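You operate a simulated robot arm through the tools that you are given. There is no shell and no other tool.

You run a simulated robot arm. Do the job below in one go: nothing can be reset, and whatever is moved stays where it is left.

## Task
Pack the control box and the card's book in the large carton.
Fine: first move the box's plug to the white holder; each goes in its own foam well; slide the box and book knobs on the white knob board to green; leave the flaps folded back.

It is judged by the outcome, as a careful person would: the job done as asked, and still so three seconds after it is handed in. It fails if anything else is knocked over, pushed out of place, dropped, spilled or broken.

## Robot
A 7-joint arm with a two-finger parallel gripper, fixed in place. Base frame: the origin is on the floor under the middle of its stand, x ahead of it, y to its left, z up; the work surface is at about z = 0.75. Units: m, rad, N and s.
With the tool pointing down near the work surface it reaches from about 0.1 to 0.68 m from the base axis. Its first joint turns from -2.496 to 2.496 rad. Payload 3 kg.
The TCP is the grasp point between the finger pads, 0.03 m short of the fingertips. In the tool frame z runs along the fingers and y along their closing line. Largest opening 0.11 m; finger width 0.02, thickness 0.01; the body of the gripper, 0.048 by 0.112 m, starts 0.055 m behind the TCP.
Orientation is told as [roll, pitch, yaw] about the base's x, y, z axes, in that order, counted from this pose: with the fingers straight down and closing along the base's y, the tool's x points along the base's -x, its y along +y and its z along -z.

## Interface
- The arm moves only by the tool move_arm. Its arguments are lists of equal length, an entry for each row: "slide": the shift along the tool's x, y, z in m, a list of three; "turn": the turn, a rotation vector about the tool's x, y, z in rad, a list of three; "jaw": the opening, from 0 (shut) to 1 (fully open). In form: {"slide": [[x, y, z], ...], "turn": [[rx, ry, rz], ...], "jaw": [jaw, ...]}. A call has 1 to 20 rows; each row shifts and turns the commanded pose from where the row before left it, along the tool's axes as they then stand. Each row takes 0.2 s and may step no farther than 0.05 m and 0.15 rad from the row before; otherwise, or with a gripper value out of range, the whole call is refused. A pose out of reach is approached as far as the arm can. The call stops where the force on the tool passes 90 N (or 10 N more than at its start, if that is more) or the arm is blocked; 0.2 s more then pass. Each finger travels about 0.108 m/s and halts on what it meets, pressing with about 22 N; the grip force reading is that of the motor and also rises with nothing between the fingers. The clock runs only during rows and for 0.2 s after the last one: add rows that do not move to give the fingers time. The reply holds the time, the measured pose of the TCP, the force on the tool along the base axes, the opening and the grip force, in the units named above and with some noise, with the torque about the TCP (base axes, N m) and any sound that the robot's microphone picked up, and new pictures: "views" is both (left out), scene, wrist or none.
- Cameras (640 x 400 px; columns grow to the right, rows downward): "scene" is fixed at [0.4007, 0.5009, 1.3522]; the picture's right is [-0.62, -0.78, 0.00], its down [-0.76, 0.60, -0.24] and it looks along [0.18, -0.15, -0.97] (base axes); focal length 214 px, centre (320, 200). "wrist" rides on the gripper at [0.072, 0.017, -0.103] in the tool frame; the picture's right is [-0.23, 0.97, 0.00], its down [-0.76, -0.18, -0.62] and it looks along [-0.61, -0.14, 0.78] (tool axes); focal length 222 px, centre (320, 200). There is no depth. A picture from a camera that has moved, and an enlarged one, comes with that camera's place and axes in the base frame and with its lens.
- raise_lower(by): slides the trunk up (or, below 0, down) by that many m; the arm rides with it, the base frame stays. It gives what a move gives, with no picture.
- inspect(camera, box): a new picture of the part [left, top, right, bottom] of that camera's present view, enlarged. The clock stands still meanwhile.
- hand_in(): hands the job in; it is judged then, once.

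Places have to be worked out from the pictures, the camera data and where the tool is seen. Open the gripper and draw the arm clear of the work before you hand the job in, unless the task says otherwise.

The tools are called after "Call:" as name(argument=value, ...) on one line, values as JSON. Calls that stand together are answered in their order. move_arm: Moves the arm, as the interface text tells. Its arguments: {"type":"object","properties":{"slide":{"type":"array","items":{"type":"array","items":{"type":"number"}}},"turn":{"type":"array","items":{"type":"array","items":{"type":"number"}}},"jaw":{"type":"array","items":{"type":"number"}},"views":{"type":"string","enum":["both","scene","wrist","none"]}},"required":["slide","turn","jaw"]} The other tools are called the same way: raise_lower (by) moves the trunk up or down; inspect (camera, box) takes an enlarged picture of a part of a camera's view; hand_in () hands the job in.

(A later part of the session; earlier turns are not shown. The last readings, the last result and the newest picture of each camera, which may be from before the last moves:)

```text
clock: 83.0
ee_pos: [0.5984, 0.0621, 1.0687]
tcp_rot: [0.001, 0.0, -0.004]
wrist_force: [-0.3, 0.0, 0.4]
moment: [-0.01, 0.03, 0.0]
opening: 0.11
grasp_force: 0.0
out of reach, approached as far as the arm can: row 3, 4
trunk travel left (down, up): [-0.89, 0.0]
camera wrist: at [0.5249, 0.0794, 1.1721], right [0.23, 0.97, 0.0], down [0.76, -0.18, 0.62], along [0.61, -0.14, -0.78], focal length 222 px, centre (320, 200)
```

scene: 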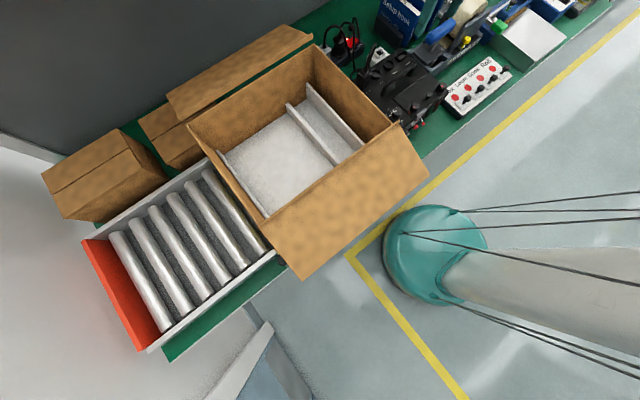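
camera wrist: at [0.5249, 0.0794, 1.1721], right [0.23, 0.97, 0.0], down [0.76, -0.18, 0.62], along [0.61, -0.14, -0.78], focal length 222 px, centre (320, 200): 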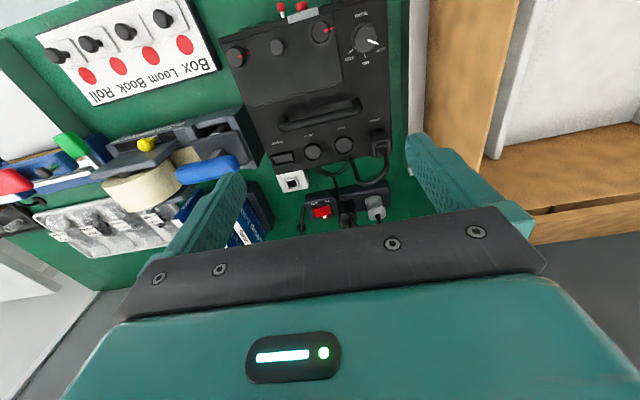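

A good view of the box between the fingers. I enlarge it and the holder.

Call:
inspect(camera="wrist", box=[220, 0, 420, 125])

Call:
inspect(camera="wrist", box=[260, 110, 420, 240])

Call:
inspect(camera="scene", box=[360, 40, 460, 130])

```text
3.20 times, centred on (320, 62) of wrist
camera zoom: at [0.5249, 0.0794, 1.1721], right [0.23, 0.97, 0.0], down [0.76, -0.18, 0.62], along [0.61, -0.14, -0.78], focal length 711 px, centre (320, 640)
```

zoom: 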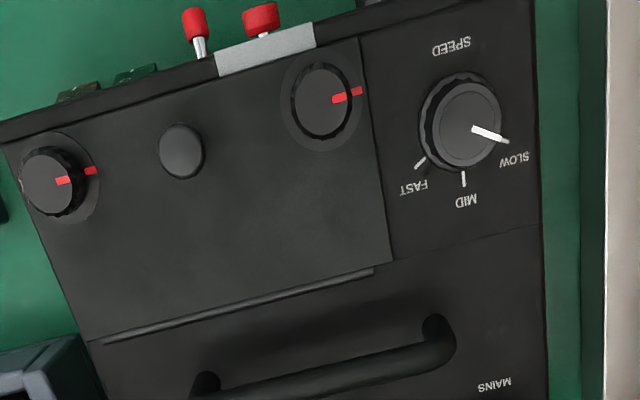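

```text
3.08 times, centred on (340, 175) of wrist
camera zoom: at [0.5249, 0.0794, 1.1721], right [0.23, 0.97, 0.0], down [0.76, -0.18, 0.62], along [0.61, -0.14, -0.78], focal length 684 px, centre (258, 277)
```

zoom: 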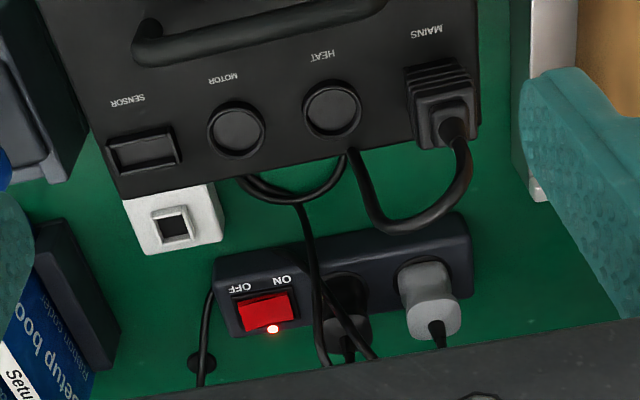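

```text
4.44 times, centred on (410, 85) of scene
camera zoom: at [0.4007, 0.5009, 1.3522], right [-0.62, -0.78, 0.0], down [-0.76, 0.6, -0.24], along [0.18, -0.15, -0.97], focal length 953 px, centre (-80, 711)
```

zoom: 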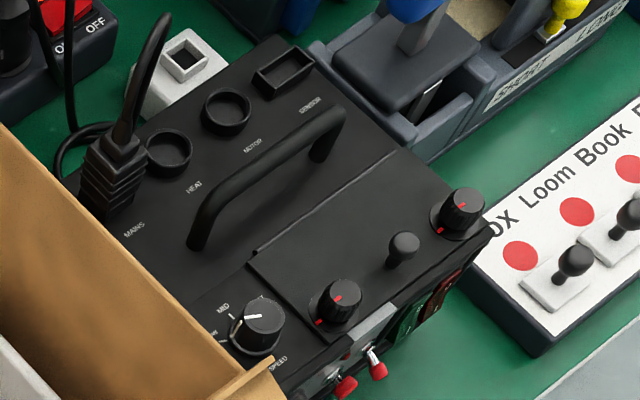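

The plug body is at about (0.676, 0.130), z 0.85–0.89, the box top at z 0.848, and the holder's hole at about (0.767, -0.037, 0.792). The holder is far out, so I test how a lower trunk changes the reach: lower by 0.1 and raise the arm again.

Call:
raise_lower(by=-0.1)

Call:
move_arm(slide=[[0, 0, -0.03], [0, 0, -0.03]], turn=[[0, 0, 0], [0, 0, 0]], jaw=[1, 1], views="none")

```text
clock: 84.4
ee_pos: [0.5983, 0.0616, 0.9703]
tcp_rot: [0.0, -0.002, -0.007]
wrist_force: [0.2, 0.2, -0.9]
moment: [0.01, -0.01, 0.0]
opening: 0.1101
grasp_force: 0.0
trunk travel left (down, up): [-0.79, 0.1]
```

```text
clock: 85.0
ee_pos: [0.6112, 0.0685, 0.9984]
tcp_rot: [-0.001, -0.003, -0.006]
wrist_force: [0.0, -0.3, -0.4]
moment: [-0.01, -0.01, -0.01]
opening: 0.11
grasp_force: 0.1
out of reach, approached as far as the arm can: row 1, 2
trunk travel left (down, up): [-0.79, 0.1]
```

So there is a ceiling that moves with the trunk (about z 1.10 at r 0.6 with the trunk up). Now I test the outward reach above the holder.

Call:
move_arm(slide=[[-0.035, -0.025, 0], [-0.035, -0.025, 0], [-0.035, -0.025, 0], [-0.035, -0.025, 0], [-0.015, 0, 0]], turn=[[0, 0, 0], [0, 0, 0], [0, 0, 0], [0, 0, 0], [0, 0, 0]], jaw=[1, 1, 1, 1, 1], views="wrist")

```text
clock: 86.2
ee_pos: [0.766, -0.0335, 0.9998]
tcp_rot: [0.0, -0.001, -0.005]
wrist_force: [0.6, 0.2, 0.2]
moment: [-0.02, 0.02, -0.03]
opening: 0.1102
grasp_force: 0.1
trunk travel left (down, up): [-0.79, 0.1]
camera wrist: at [0.6921, -0.0157, 1.102], right [0.23, 0.97, 0.0], down [0.76, -0.18, 0.62], along [0.61, -0.14, -0.78], focal length 222 px, centre (320, 200)
```

wrist: 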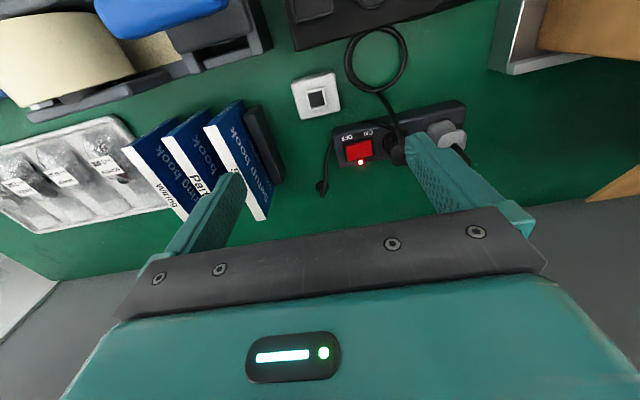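

Reach is fine here at trunk −0.1. I enlarge the holder and the books from here for precise measurement.

Call:
inspect(camera="wrist", box=[270, 50, 370, 130])

Call:
inspect(camera="wrist", box=[120, 80, 300, 230])

Call:
inspect(camera="wrist", box=[280, 0, 500, 170])

```text
5.00 times, centred on (320, 90) of wrist
camera zoom: at [0.6921, -0.0157, 1.102], right [0.23, 0.97, 0.0], down [0.76, -0.18, 0.62], along [0.61, -0.14, -0.78], focal length 1111 px, centre (320, 750)
```

zoom: 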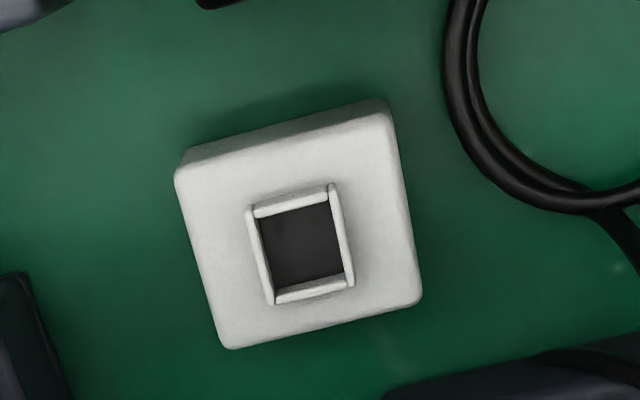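

```text
2.67 times, centred on (210, 155) of wrist
camera zoom: at [0.6921, -0.0157, 1.102], right [0.23, 0.97, 0.0], down [0.76, -0.18, 0.62], along [0.61, -0.14, -0.78], focal length 592 px, centre (613, 320)
```

zoom: 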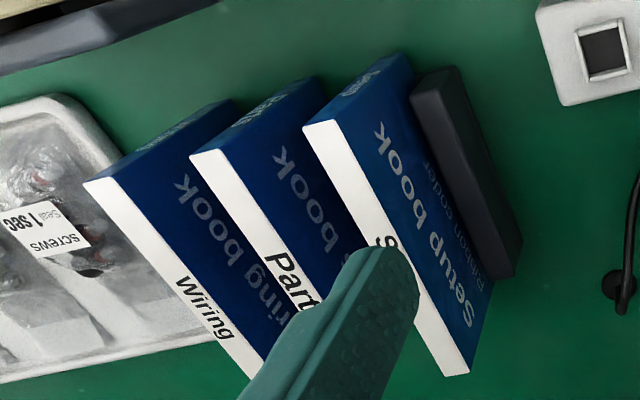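

```text
2.35 times, centred on (390, 85) of wrist
camera zoom: at [0.6921, -0.0157, 1.102], right [0.23, 0.97, 0.0], down [0.76, -0.18, 0.62], along [0.61, -0.14, -0.78], focal length 523 px, centre (155, 471)
```

zoom: 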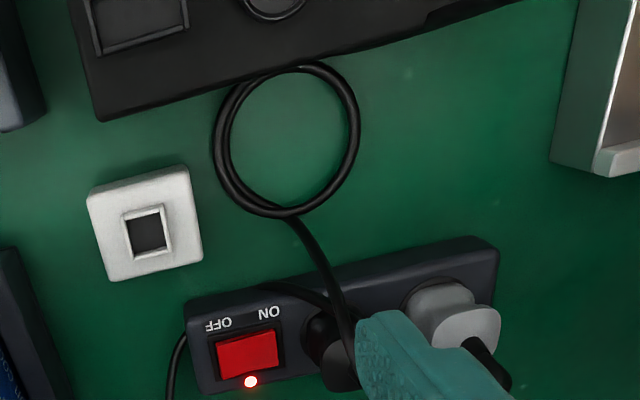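

The holder hole is at (0.768, -0.038), aligned with the base axes. I test how low the arm can get at this radius with trunk −0.1 (staying well above the holder).

Call:
move_arm(slide=[[0, 0, 0.03], [0, 0, 0.03], [0, 0, 0.03]], turn=[[0, 0, 0], [0, 0, 0], [0, 0, 0]], jaw=[1, 1, 1], views="none")

```text
clock: 87.0
ee_pos: [0.7655, -0.0333, 0.9203]
tcp_rot: [-0.001, -0.002, -0.008]
wrist_force: [0.3, -0.3, 0.5]
moment: [-0.01, -0.01, -0.01]
opening: 0.1098
grasp_force: 0.0
out of reach, approached as far as the arm can: row 3
trunk travel left (down, up): [-0.79, 0.1]
```

The low limit at this radius is z≈0.92 with trunk −0.1, so the final insertion will use the trunk. Now I go above the plug: up first, then across, with the jaw narrowed.

Call:
move_arm(slide=[[0, 0, -0.04], [0, 0, -0.04], [0.0171, 0.0332, 0], [0.0171, 0.0332, 0], [0.0171, 0.0332, 0], [0.0171, 0.0332, 0], [0.0171, 0.0332, 0]], turn=[[0, 0, 0], [0, 0, 0], [0, 0, 0], [0, 0, 0], [0, 0, 0], [0, 0, 0], [0, 0, -0.008]], jaw=[1, 1, 0.8, 0.7, 0.6, 0.6, 0.6], views="both")

```text
clock: 88.6
ee_pos: [0.6821, 0.1352, 0.9979]
tcp_rot: [-0.001, -0.001, 0.003]
wrist_force: [-0.6, 0.4, -0.5]
moment: [-0.02, 0.02, -0.03]
opening: 0.0659
grasp_force: 0.0
trunk travel left (down, up): [-0.79, 0.1]
camera wrist: at [0.608, 0.1521, 1.1014], right [0.22, 0.97, 0.0], down [0.76, -0.18, 0.62], along [0.61, -0.14, -0.78], focal length 222 px, centre (320, 200)
```

scene: 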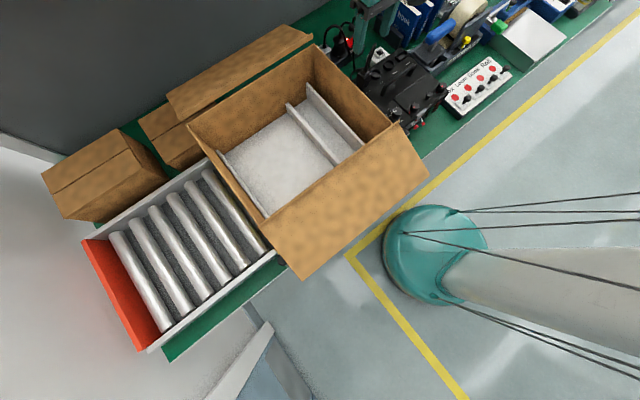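
wrist: 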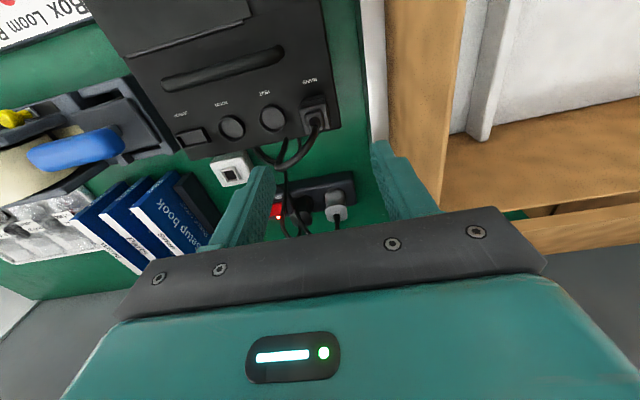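

The TCP's line projects to about (320, 118) at plug height, close to where the plug appears. I zoom to fine-align.

Call:
inspect(camera="wrist", box=[270, 60, 370, 160])

Call:
inspect(camera="scene", box=[340, 20, 420, 90])

```text
4.00 times, centred on (320, 110) of wrist
camera zoom: at [0.608, 0.1521, 1.1014], right [0.22, 0.97, 0.0], down [0.76, -0.18, 0.62], along [0.61, -0.14, -0.78], focal length 888 px, centre (320, 560)
```

zoom: 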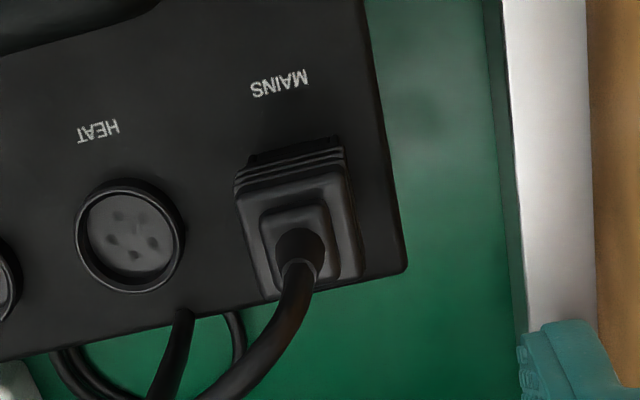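

```text
5.71 times, centred on (380, 55) of scene
camera zoom: at [0.4007, 0.5009, 1.3522], right [-0.62, -0.78, 0.0], down [-0.76, 0.6, -0.24], along [0.18, -0.15, -0.97], focal length 1226 px, centre (-23, 1029)
```

zoom: 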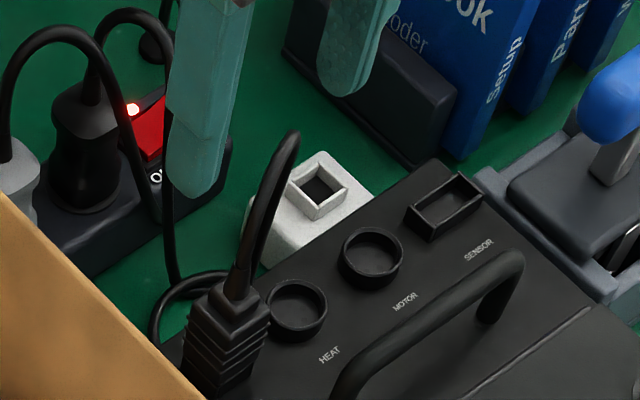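

The plug's top centre is about 3–4 mm off from my TCP in both x and y. I correct, narrow the jaw to 0.041 m so the right finger clears the HEAT socket ring, and descend part-way.

Call:
move_arm(slide=[[0.0034, -0.0034, 0], [0, 0, 0], [0, 0, 0.025], [0, 0, 0.025]], turn=[[0, 0, 0], [0, 0, 0], [0, 0, 0], [0, 0, 0]], jaw=[0.4, 0.38, 0.38, 0.38], views="wrist")

Call:
inspect(camera="wrist", box=[240, 60, 400, 210])

Call:
inspect(camera="scene", box=[340, 20, 420, 90])

```text
clock: 89.6
ee_pos: [0.6789, 0.129, 0.9478]
tcp_rot: [0.0, 0.001, 0.003]
wrist_force: [0.6, -0.2, 0.3]
moment: [-0.05, 0.02, 0.01]
opening: 0.0418
grasp_force: 0.1
trunk travel left (down, up): [-0.79, 0.1]
camera wrist: at [0.6049, 0.1458, 1.0503], right [0.22, 0.97, 0.0], down [0.76, -0.17, 0.62], along [0.61, -0.14, -0.78], focal length 222 px, centre (320, 200)
```

wrist: 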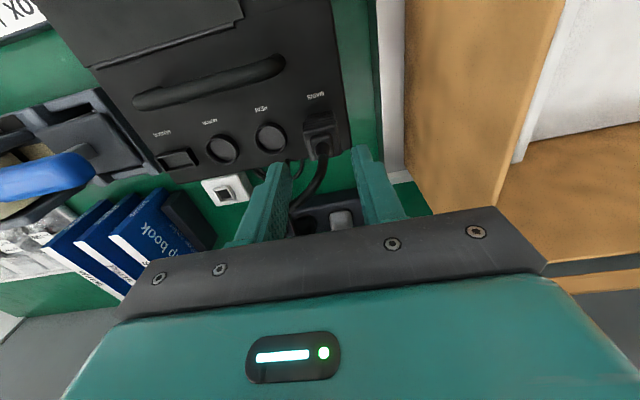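

```text
2.67 times, centred on (320, 135) of wrist
camera zoom: at [0.6049, 0.1458, 1.0503], right [0.22, 0.97, 0.0], down [0.76, -0.17, 0.62], along [0.61, -0.14, -0.78], focal length 592 px, centre (320, 373)
```

zoom: 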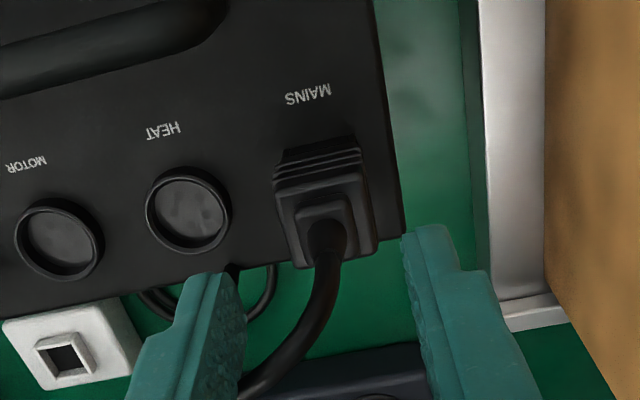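

```text
5.71 times, centred on (380, 55) of scene
camera zoom: at [0.4007, 0.5009, 1.3522], right [-0.62, -0.78, 0.0], down [-0.76, 0.6, -0.24], along [0.18, -0.15, -0.97], focal length 1226 px, centre (-23, 1029)
```

zoom: 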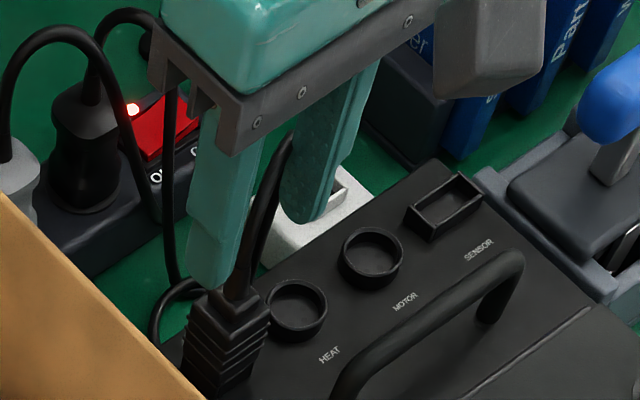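

The fingers straddle the plug, with the cable running out between them. I shift 2.5 mm to +y and go down to z≈0.894, then close.

Call:
move_arm(slide=[[0, 0.0025, 0.015], [0, 0, 0.02], [0, 0, 0.018], [0, 0, 0]], turn=[[0, 0, 0], [0, 0, 0], [0, 0, 0], [0, 0, 0]], jaw=[0.38, 0.38, 0.38, 0.38], views="wrist")

Call:
inspect(camera="wrist", box=[240, 80, 400, 230])

Call:
inspect(camera="scene", box=[340, 20, 420, 90])

```text
clock: 90.6
ee_pos: [0.6789, 0.1313, 0.8966]
tcp_rot: [-0.002, -0.002, 0.003]
wrist_force: [-0.2, -0.1, -0.3]
moment: [0.0, -0.01, 0.01]
opening: 0.0419
grasp_force: 0.0
trunk travel left (down, up): [-0.79, 0.1]
camera wrist: at [0.6044, 0.1494, 0.9985], right [0.22, 0.97, 0.0], down [0.76, -0.17, 0.62], along [0.61, -0.14, -0.78], focal length 222 px, centre (320, 200)
```

wrist: 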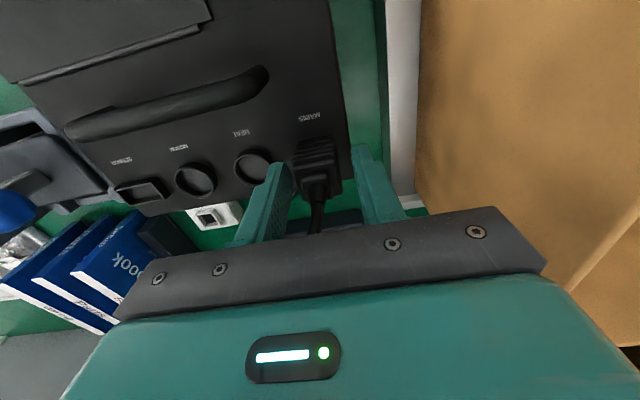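

```text
2.67 times, centred on (320, 155) of wrist
camera zoom: at [0.6044, 0.1494, 0.9985], right [0.22, 0.97, 0.0], down [0.76, -0.17, 0.62], along [0.61, -0.14, -0.78], focal length 592 px, centre (320, 320)
```

zoom: 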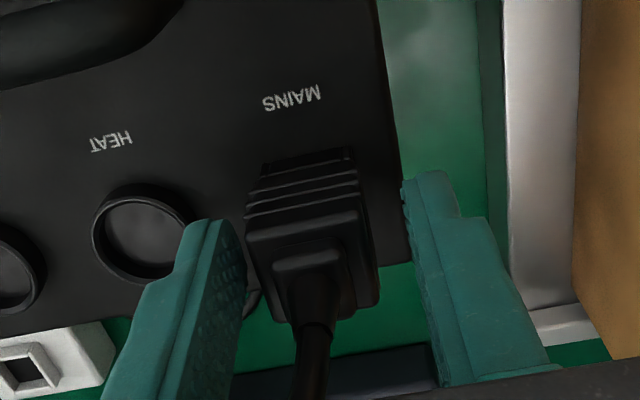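

```text
5.71 times, centred on (380, 55) of scene
camera zoom: at [0.4007, 0.5009, 1.3522], right [-0.62, -0.78, 0.0], down [-0.76, 0.6, -0.24], along [0.18, -0.15, -0.97], focal length 1226 px, centre (-23, 1029)
```

zoom: 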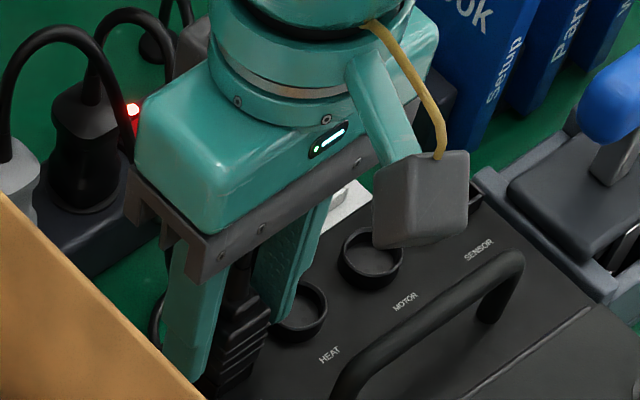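

Well placed. I narrow the jaw a bit more, go down 6 mm further, then close on the plug.

Call:
move_arm(slide=[[0, 0, 0], [0, 0, 0.006], [0, 0, 0], [0, 0, 0], [0, 0, 0], [0, 0, 0]], turn=[[0, 0, 0], [0, 0, 0], [0, 0, 0], [0, 0, 0], [0, 0, 0], [0, 0, 0]], jaw=[0.32, 0.32, 0.2, 0.0, 0.0, 0.0], views="wrist")

```text
clock: 92.0
ee_pos: [0.6795, 0.1305, 0.8897]
tcp_rot: [0.001, -0.002, 0.002]
wrist_force: [1.1, -10.6, 2.1]
moment: [-0.16, -0.11, -0.05]
opening: 0.0263
grasp_force: 22.5
trunk travel left (down, up): [-0.79, 0.1]
camera wrist: at [0.6053, 0.1478, 0.9922], right [0.23, 0.97, 0.0], down [0.76, -0.18, 0.62], along [0.61, -0.14, -0.78], focal length 222 px, centre (320, 200)
```

wrist: 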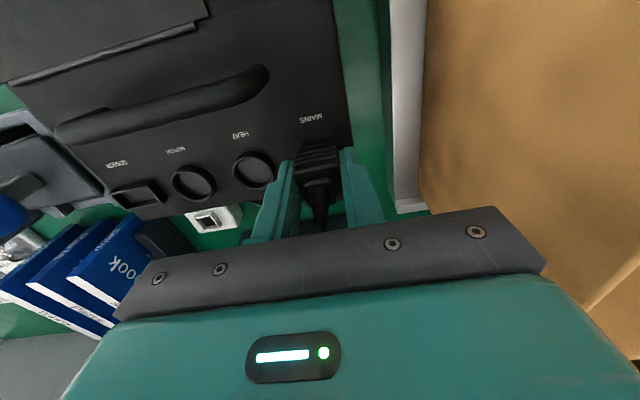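

Gripped (22.5 N, 26 mm wide), with a sideways load of about -10 N in y, so the plug sits about 1 mm toward −y. I relieve that and pull straight up gently.

Call:
move_arm(slide=[[0, -0.0012, 0], [0, 0, 0], [0, 0, -0.006], [0, 0, -0.006]], turn=[[0, 0, 0], [0, 0, 0], [0, 0, 0], [0, 0, 0]], jaw=[0.0, 0.0, 0.0, 0.0], views="wrist")

```text
clock: 93.0
ee_pos: [0.6794, 0.132, 0.9015]
tcp_rot: [0.0, 0.0, 0.002]
wrist_force: [-0.4, 0.0, -0.8]
moment: [-0.01, -0.01, -0.01]
opening: 0.0262
grasp_force: 21.9
trunk travel left (down, up): [-0.79, 0.1]
camera wrist: at [0.6049, 0.1493, 1.0041], right [0.22, 0.97, 0.0], down [0.76, -0.18, 0.62], along [0.61, -0.14, -0.78], focal length 222 px, centre (320, 200)
```

wrist: 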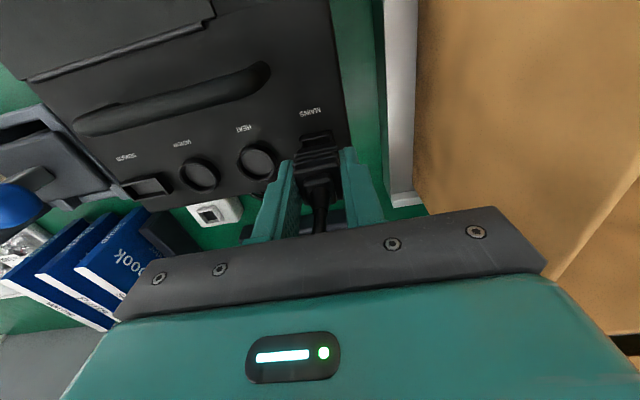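

Force is now near zero and the plug seems to have come up; I check with a zoom.

Call:
inspect(camera="wrist", box=[240, 80, 400, 230])

Call:
inspect(camera="scene", box=[340, 20, 420, 90])

```text
2.67 times, centred on (320, 155) of wrist
camera zoom: at [0.6049, 0.1493, 1.0041], right [0.22, 0.97, 0.0], down [0.76, -0.18, 0.62], along [0.61, -0.14, -0.78], focal length 592 px, centre (320, 320)
```

zoom: 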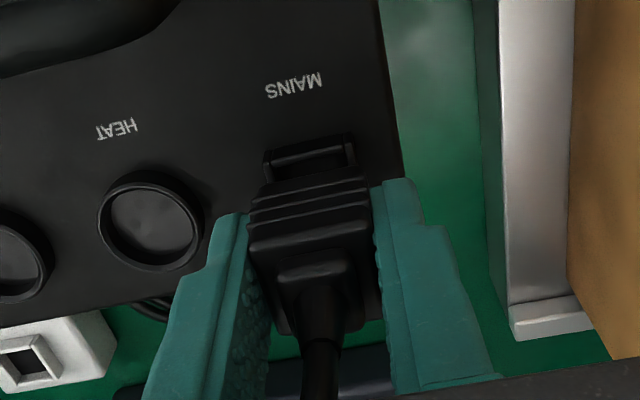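

```text
5.71 times, centred on (380, 55) of scene
camera zoom: at [0.4007, 0.5009, 1.3522], right [-0.62, -0.78, 0.0], down [-0.76, 0.6, -0.24], along [0.18, -0.15, -0.97], focal length 1226 px, centre (-23, 1029)
```

zoom: 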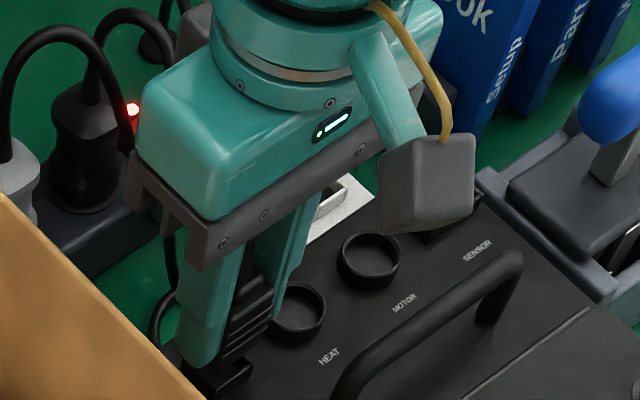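

The plug is clear of the MAINS socket. I lift it straight up to z≈1.0.

Call:
move_arm(slide=[[0, 0, -0.015], [0, 0, -0.025], [0, 0, -0.025], [0, 0, -0.025], [0, 0, -0.01]], turn=[[0, 0, 0], [0, 0, 0], [0, 0, 0], [0, 0, 0], [0, 0, 0]], jaw=[0.0, 0.0, 0.0, 0.0, 0.0], views="both")

```text
clock: 94.2
ee_pos: [0.6794, 0.1325, 1.0023]
tcp_rot: [0.0, -0.001, 0.004]
wrist_force: [0.0, 0.7, 0.0]
moment: [-0.01, 0.03, -0.02]
opening: 0.026
grasp_force: 22.2
trunk travel left (down, up): [-0.79, 0.1]
camera wrist: at [0.6046, 0.1499, 1.1046], right [0.22, 0.97, 0.0], down [0.76, -0.18, 0.62], along [0.61, -0.14, -0.78], focal length 222 px, centre (320, 200)
```

scene: 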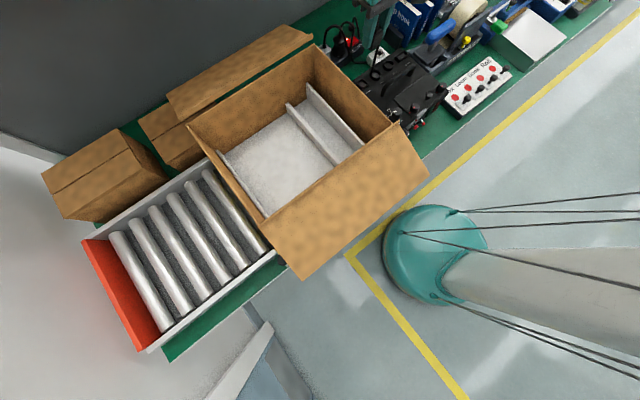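
wrist: 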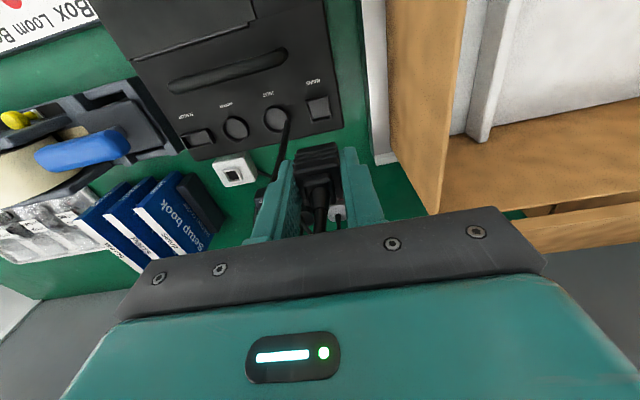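

The plug is up; I check where the cable runs now.

Call:
inspect(camera="scene", box=[320, 0, 440, 100])

Call:
inspect(camera="wrist", box=[200, 60, 400, 240])

```text
4.00 times, centred on (380, 50) of scene
camera zoom: at [0.4007, 0.5009, 1.3522], right [-0.62, -0.78, 0.0], down [-0.76, 0.6, -0.24], along [0.18, -0.15, -0.97], focal length 858 px, centre (80, 800)
```

zoom: 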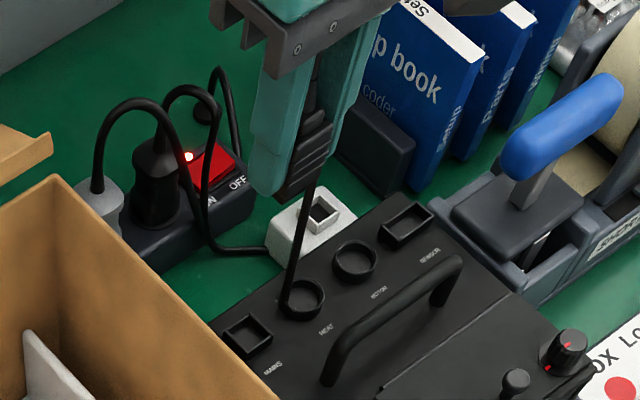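

```text
2.22 times, centred on (300, 150) of wrist
camera zoom: at [0.6046, 0.1499, 1.1046], right [0.22, 0.97, 0.0], down [0.76, -0.18, 0.62], along [0.61, -0.14, -0.78], focal length 494 px, centre (364, 311)
```

zoom: 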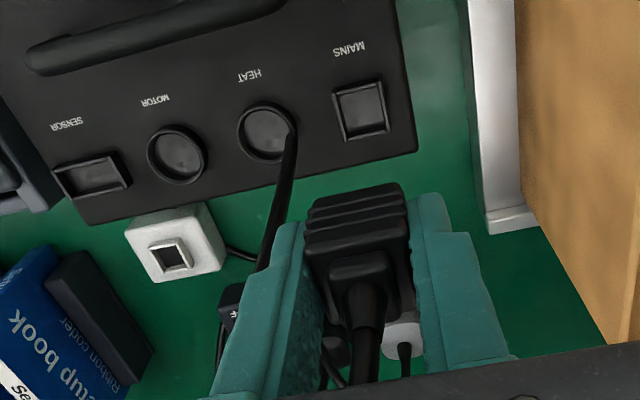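

The cable simply follows the plug (it even passes through the box visually), so it is no obstacle. I carry the plug over the white holder.

Call:
move_arm(slide=[[-0.0177, -0.0341, 0], [-0.0177, -0.0341, 0], [-0.0177, -0.0341, 0], [-0.0177, -0.0341, 0], [-0.0177, -0.0341, 0], [0, 0, 0]], turn=[[0, 0, 0], [0, 0, 0], [0, 0, 0], [0, 0, 0], [0, 0, 0], [0, 0, 0]], jaw=[0, 0, 0, 0, 0, 0], views="none")

Call:
raise_lower(by=-0.11)

Call:
inspect(camera="wrist", box=[220, 60, 420, 240])

Call:
inspect(camera="scene", box=[340, 0, 440, 80])

```text
clock: 95.6
ee_pos: [0.7682, -0.0373, 1.0014]
tcp_rot: [-0.003, -0.001, 0.004]
wrist_force: [-0.6, -0.6, 0.2]
moment: [-0.01, 0.01, -0.01]
opening: 0.0262
grasp_force: 22.2
trunk travel left (down, up): [-0.79, 0.1]
```

```text
clock: 97.0
ee_pos: [0.7686, -0.0372, 0.8922]
tcp_rot: [-0.001, 0.001, 0.005]
wrist_force: [0.1, 0.1, 0.6]
moment: [0.04, 0.02, 0.04]
opening: 0.0262
grasp_force: 22.1
trunk travel left (down, up): [-0.68, 0.21]
```

```text
2.22 times, centred on (320, 150) of wrist
camera zoom: at [0.6947, -0.0207, 0.9945], right [0.22, 0.97, 0.0], down [0.76, -0.18, 0.62], along [0.61, -0.14, -0.78], focal length 494 px, centre (320, 311)
```

zoom: 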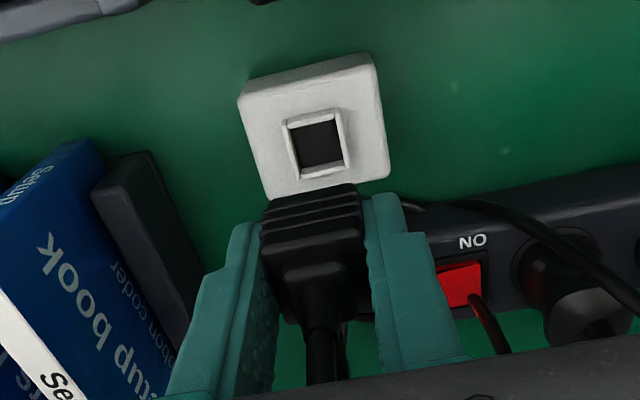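

```text
5.00 times, centred on (390, 40) of scene
camera zoom: at [0.4007, 0.5009, 1.3522], right [-0.62, -0.78, 0.0], down [-0.76, 0.6, -0.24], along [0.18, -0.15, -0.97], focal length 1072 px, centre (-30, 1000)
```

zoom: 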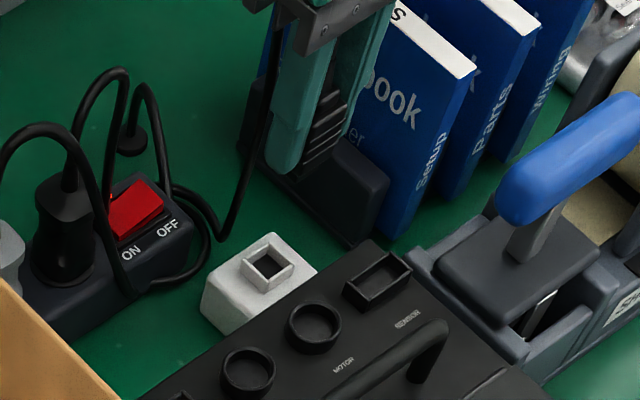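

Aligned to within about 1 mm: the TCP-to-hole offset equals the offset it had to the MAINS socket when gripped. I lower part-way with the arm and check force.

Call:
move_arm(slide=[[0, 0, 0.015], [0, 0, 0.015], [0, 0, 0.01], [0, 0, 0]], turn=[[0, 0, 0], [0, 0, 0], [0, 0, 0], [0, 0, 0]], jaw=[0, 0, 0, 0], views="wrist")

Call:
inspect(camera="wrist", box=[240, 80, 400, 220])

Call:
inspect(camera="scene", box=[350, 20, 430, 90])

```text
clock: 98.0
ee_pos: [0.7681, -0.0388, 0.8521]
tcp_rot: [0.0, -0.002, 0.003]
wrist_force: [0.4, -0.4, 0.1]
moment: [0.0, -0.01, 0.01]
opening: 0.0262
grasp_force: 22.3
trunk travel left (down, up): [-0.68, 0.21]
camera wrist: at [0.695, -0.0212, 0.9547], right [0.22, 0.97, 0.0], down [0.76, -0.17, 0.62], along [0.61, -0.14, -0.78], focal length 222 px, centre (320, 200)
```

wrist: 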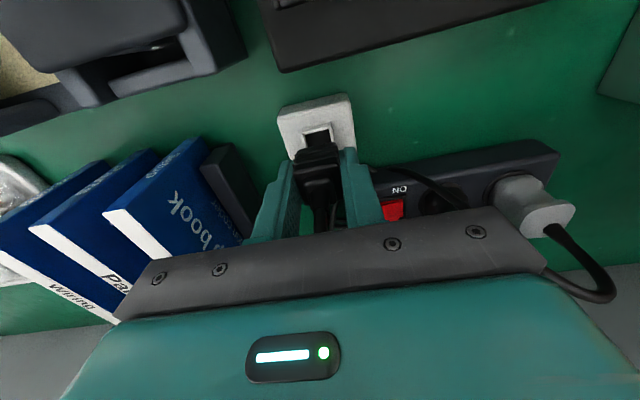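

```text
2.86 times, centred on (320, 150) of wrist
camera zoom: at [0.695, -0.0212, 0.9547], right [0.22, 0.97, 0.0], down [0.76, -0.17, 0.62], along [0.61, -0.14, -0.78], focal length 635 px, centre (320, 343)
```

zoom: 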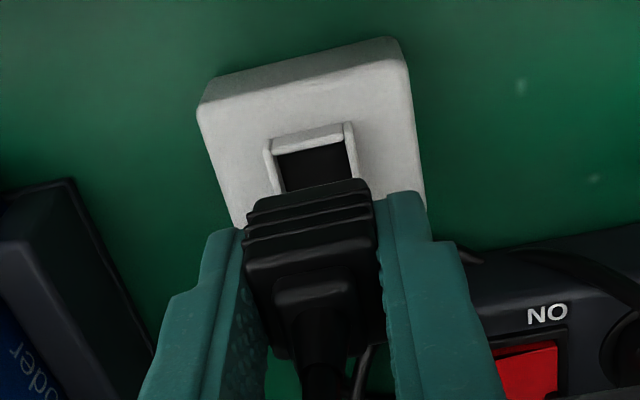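

```text
5.71 times, centred on (390, 55) of scene
camera zoom: at [0.4007, 0.5009, 1.3522], right [-0.62, -0.78, 0.0], down [-0.76, 0.6, -0.24], along [0.18, -0.15, -0.97], focal length 1226 px, centre (-80, 1029)
```

zoom: 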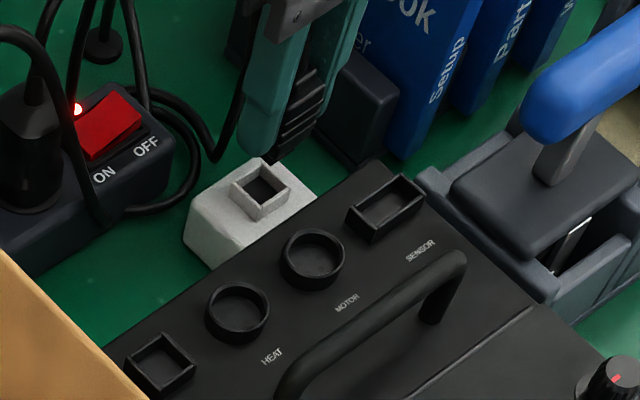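

Still free of contact and centred. I continue down in small steps, watching the force.

Call:
move_arm(slide=[[0, 0, 0.007], [0, 0, 0.006]], turn=[[0, 0, 0], [0, 0, 0]], jaw=[0, 0], views="none")

Call:
inspect(camera="wrist", box=[240, 80, 400, 220])

Call:
inspect(camera="scene", box=[350, 20, 430, 90])

```text
clock: 98.6
ee_pos: [0.7681, -0.0388, 0.838]
tcp_rot: [0.001, -0.001, 0.005]
wrist_force: [-0.2, -0.5, -0.6]
moment: [0.01, -0.02, 0.0]
opening: 0.0261
grasp_force: 22.6
trunk travel left (down, up): [-0.68, 0.21]
```

```text
2.86 times, centred on (320, 150) of wrist
camera zoom: at [0.6943, -0.0212, 0.9413], right [0.22, 0.97, 0.0], down [0.76, -0.17, 0.62], along [0.61, -0.14, -0.78], focal length 635 px, centre (320, 343)
```

zoom: 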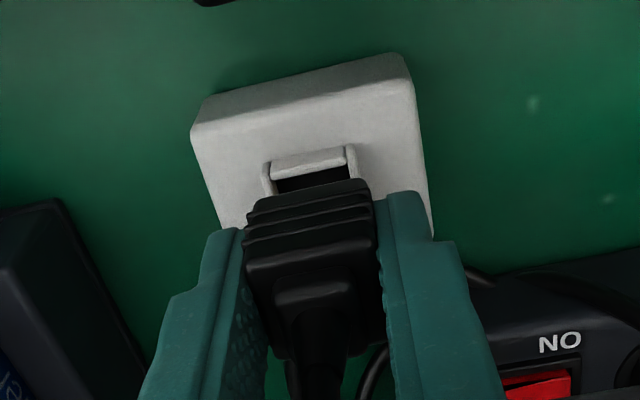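

```text
5.71 times, centred on (390, 55) of scene
camera zoom: at [0.4007, 0.5009, 1.3522], right [-0.62, -0.78, 0.0], down [-0.76, 0.6, -0.24], along [0.18, -0.15, -0.97], focal length 1226 px, centre (-80, 1029)
```

zoom: 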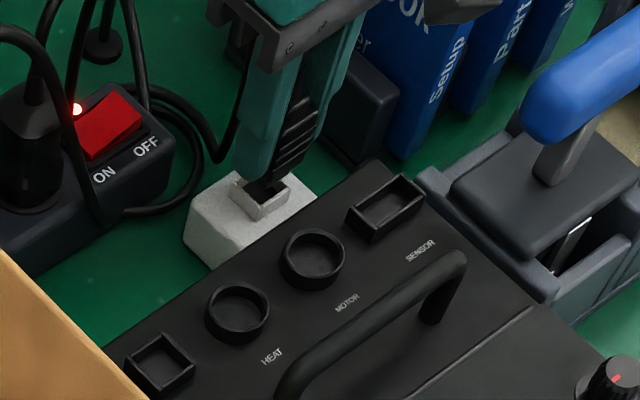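

The nose appears to be just entering the hole. I continue down in small steps.

Call:
move_arm(slide=[[0, 0, 0.005], [0, 0, 0.005], [0, 0, 0.003]], turn=[[0, 0, 0], [0, 0, 0], [0, 0, 0]], jaw=[0, 0, 0], views="none")

Call:
inspect(camera="wrist", box=[240, 80, 400, 220])

Call:
inspect(camera="scene", box=[350, 20, 430, 90])

```text
clock: 99.4
ee_pos: [0.7674, -0.0379, 0.8271]
tcp_rot: [-0.001, -0.003, 0.002]
wrist_force: [1.4, -3.0, 13.9]
moment: [0.01, -0.06, -0.04]
opening: 0.0264
grasp_force: 22.0
trunk travel left (down, up): [-0.68, 0.21]
```

```text
2.86 times, centred on (320, 150) of wrist
camera zoom: at [0.6939, -0.0212, 0.9297], right [0.23, 0.97, 0.0], down [0.76, -0.18, 0.63], along [0.61, -0.14, -0.78], focal length 635 px, centre (320, 343)
```

zoom: 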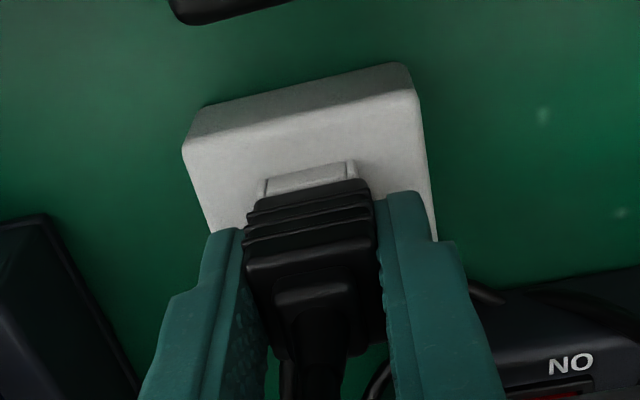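

```text
5.71 times, centred on (390, 55) of scene
camera zoom: at [0.4007, 0.5009, 1.3522], right [-0.62, -0.78, 0.0], down [-0.76, 0.6, -0.24], along [0.18, -0.15, -0.97], focal length 1226 px, centre (-80, 1029)
```

zoom: 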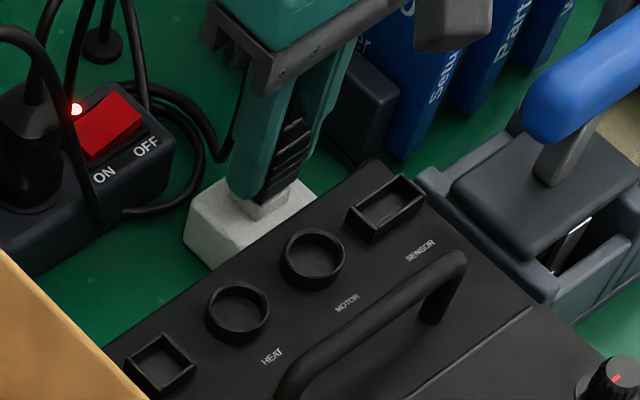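

At z 0.827 there's 14 N of resistance: the body now rests on the rim, which matches the expected seat height. I press 2 mm more to make sure it's seated.

Call:
move_arm(slide=[[0, 0, 0.002], [0, 0, 0]], turn=[[0, 0, 0], [0, 0, 0]], jaw=[0, 0], views="none")

```text
clock: 100.0
ee_pos: [0.7686, -0.0398, 0.823]
tcp_rot: [0.001, -0.003, 0.0]
wrist_force: [10.6, -6.3, 13.3]
moment: [-0.16, -0.41, 0.0]
opening: 0.0265
grasp_force: 21.6
trunk travel left (down, up): [-0.68, 0.21]
```

It moved in another 4 mm with some side load, i.e. the nose is guided in the hole. I take a look.

Call:
inspect(camera="wrist", box=[240, 80, 400, 220])

Call:
inspect(camera="scene", box=[350, 20, 430, 90])

```text
2.86 times, centred on (320, 150) of wrist
camera zoom: at [0.6948, -0.0222, 0.9261], right [0.23, 0.97, 0.0], down [0.76, -0.18, 0.63], along [0.61, -0.14, -0.78], focal length 635 px, centre (320, 343)
```

zoom: 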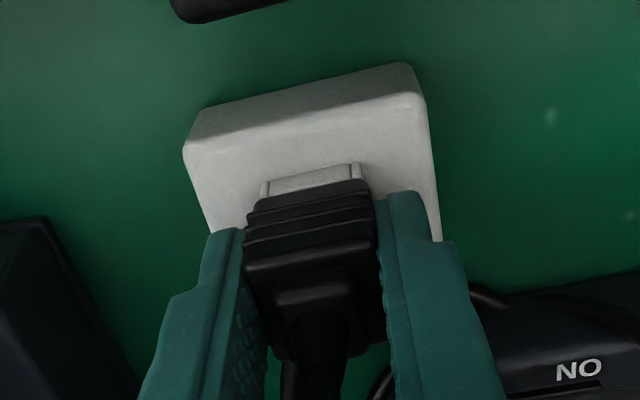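

```text
5.71 times, centred on (390, 55) of scene
camera zoom: at [0.4007, 0.5009, 1.3522], right [-0.62, -0.78, 0.0], down [-0.76, 0.6, -0.24], along [0.18, -0.15, -0.97], focal length 1226 px, centre (-80, 1029)
```

zoom: 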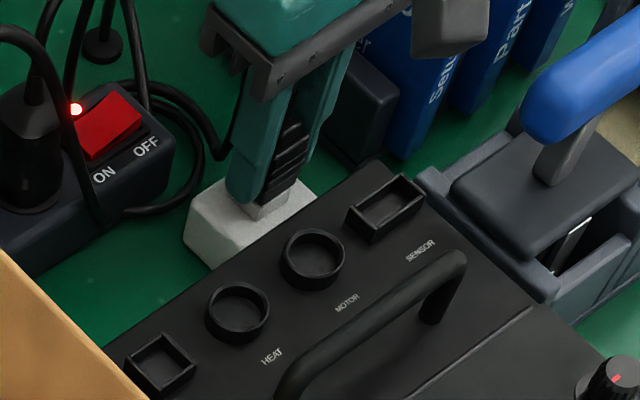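

It is seated on the rim. I relieve the side load slightly, then open the jaw and retreat straight up.

Call:
move_arm(slide=[[-0.0008, -0.0005, -0.001], [0, 0, 0], [0, 0, 0]], turn=[[0, 0, 0], [0, 0, 0], [0, 0, 0]], jaw=[0, 0.3, 0.42], views="none")

Call:
move_arm(slide=[[0, 0, 0], [0, 0, -0.01], [0, 0, -0.02], [0, 0, -0.03], [0, 0, -0.03]], turn=[[0, 0, 0], [0, 0, 0], [0, 0, 0], [0, 0, 0], [0, 0, 0]], jaw=[0.45, 0.45, 0.45, 0.45, 0.45], views="both")

Call:
inspect(camera="wrist", box=[240, 50, 400, 200])

Call:
inspect(camera="scene", box=[340, 0, 440, 90])

```text
clock: 100.8
ee_pos: [0.7677, -0.0373, 0.8232]
tcp_rot: [0.001, 0.0, 0.004]
wrist_force: [-0.1, 0.5, 0.5]
moment: [0.0, -0.01, -0.01]
opening: 0.0461
grasp_force: 0.0
trunk travel left (down, up): [-0.68, 0.21]
```

```text
clock: 102.0
ee_pos: [0.7659, -0.0397, 0.9156]
tcp_rot: [-0.002, 0.001, 0.002]
wrist_force: [-0.8, -0.1, -0.3]
moment: [-0.02, 0.0, 0.02]
opening: 0.0495
grasp_force: 0.1
trunk travel left (down, up): [-0.68, 0.21]
camera wrist: at [0.6927, -0.0216, 1.0184], right [0.22, 0.97, 0.0], down [0.76, -0.17, 0.62], along [0.61, -0.14, -0.78], focal length 222 px, centre (320, 200)
```

scene: 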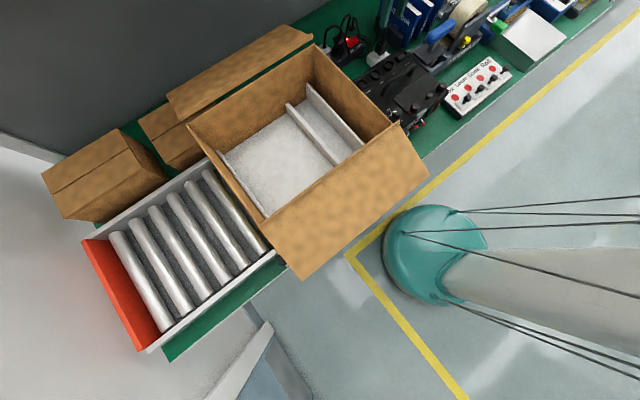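
wrist: 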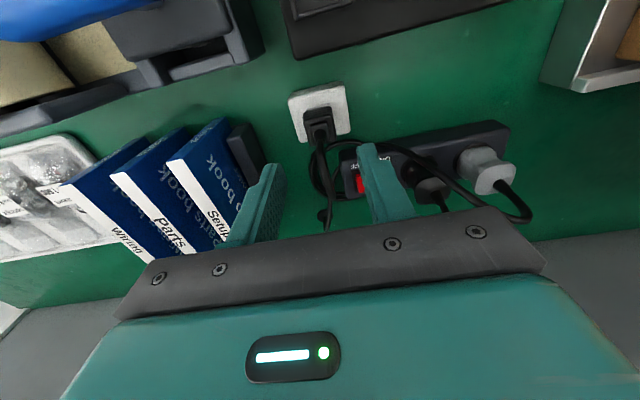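

```text
2.67 times, centred on (320, 125) of wrist
camera zoom: at [0.6927, -0.0216, 1.0184], right [0.22, 0.97, 0.0], down [0.76, -0.17, 0.62], along [0.61, -0.14, -0.78], focal length 592 px, centre (320, 400)
```

zoom: 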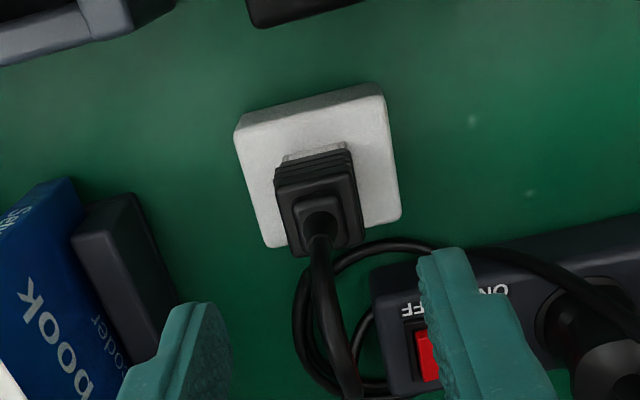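

```text
4.44 times, centred on (390, 45) of scene
camera zoom: at [0.4007, 0.5009, 1.3522], right [-0.62, -0.78, 0.0], down [-0.76, 0.6, -0.24], along [0.18, -0.15, -0.97], focal length 953 px, centre (9, 889)
```

zoom: 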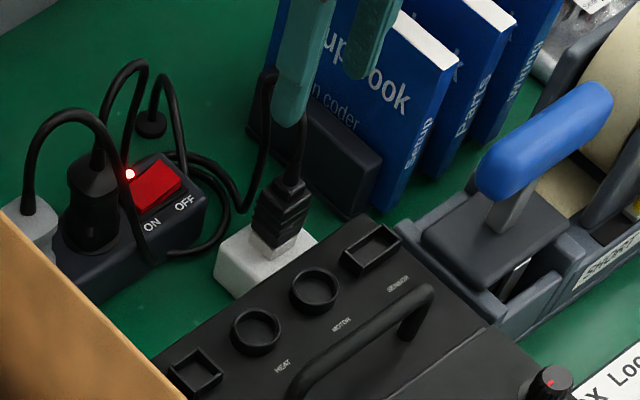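

The plug stands in the holder and the cable is off the box. Next I measure the carton wells: raise the trunk fully, turn the wrist by +90° (needed for the box handle anyway) and look into the carton.

Call:
raise_lower(by=0.21)

Call:
move_arm(slide=[[0, 0, 0], [0, 0, 0], [0, 0, 0], [0, 0, 0], [0, 0, 0], [0, 0, 0], [0, 0, 0], [0, 0, 0], [0, 0, 0], [0, 0, 0], [0, 0, 0], [0, 0, 0]], turn=[[0, 0, -0.131], [0, 0, -0.131], [0, 0, -0.131], [0, 0, -0.131], [0, 0, -0.131], [0, 0, -0.131], [0, 0, -0.131], [0, 0, -0.131], [0, 0, -0.131], [0, 0, -0.131], [0, 0, -0.131], [0, 0, -0.131]], jaw=[0.6, 0.8, 1, 1, 1, 1, 1, 1, 1, 1, 1, 1], views="none")

```text
clock: 104.2
ee_pos: [0.7666, -0.0382, 1.125]
tcp_rot: [0.0, -0.001, 0.004]
wrist_force: [-0.4, 0.4, -0.3]
moment: [-0.01, 0.02, 0.03]
opening: 0.0498
grasp_force: 0.1
trunk travel left (down, up): [-0.89, 0.0]
```

```text
clock: 106.8
ee_pos: [0.7673, -0.0388, 1.1267]
tcp_rot: [-0.003, -0.001, 1.577]
wrist_force: [0.1, -0.4, 0.0]
moment: [0.0, 0.0, -0.01]
opening: 0.1102
grasp_force: 0.1
trunk travel left (down, up): [-0.89, 0.0]
```

Now across to above the carton, at z≈1.125.

Call:
move_arm(slide=[[-0.0445, 0.013, 0], [-0.0445, 0.013, 0], [-0.0445, 0.013, 0], [-0.0445, 0.013, 0], [-0.0445, 0.013, 0], [-0.0445, 0.013, 0], [-0.0445, 0.013, 0], [-0.0445, 0.013, 0]], turn=[[0, 0, 0], [0, 0, 0], [0, 0, 0], [0, 0, 0], [0, 0, 0], [0, 0, 0], [0, 0, 0], [0, 0, 0]], jaw=[1, 1, 1, 1, 1, 1, 1, 1], views="wrist")

Call:
inspect(camera="wrist", box=[140, 0, 460, 220])

```text
clock: 108.6
ee_pos: [0.62, 0.2874, 1.13]
tcp_rot: [-0.003, 0.001, 1.575]
wrist_force: [-0.3, 0.6, 0.5]
moment: [-0.04, -0.02, 0.0]
opening: 0.1099
grasp_force: 0.1
out of reach, approached as far as the arm can: row 6, 7, 8
trunk travel left (down, up): [-0.89, 0.0]
camera wrist: at [0.6011, 0.2159, 1.234], right [-0.97, 0.22, 0.0], down [0.17, 0.76, 0.62], along [0.14, 0.61, -0.78], focal length 222 px, centre (320, 200)
```

wrist: 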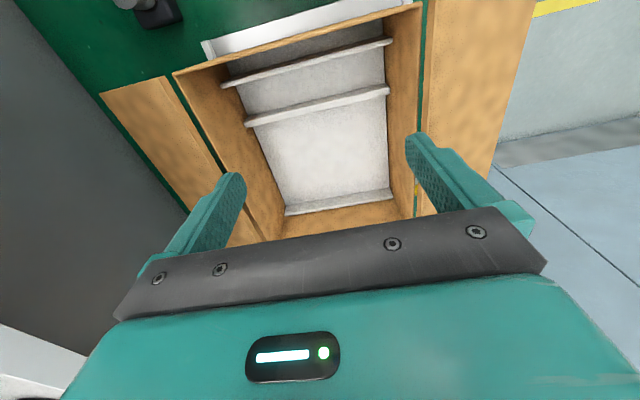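

```text
1.82 times, centred on (300, 110) of wrist
camera zoom: at [0.6011, 0.2159, 1.234], right [-0.97, 0.22, 0.0], down [0.17, 0.76, 0.62], along [0.14, 0.61, -0.78], focal length 404 px, centre (356, 364)
```

zoom: 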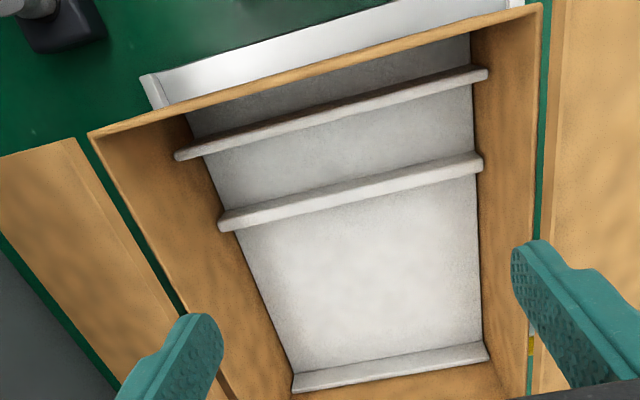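

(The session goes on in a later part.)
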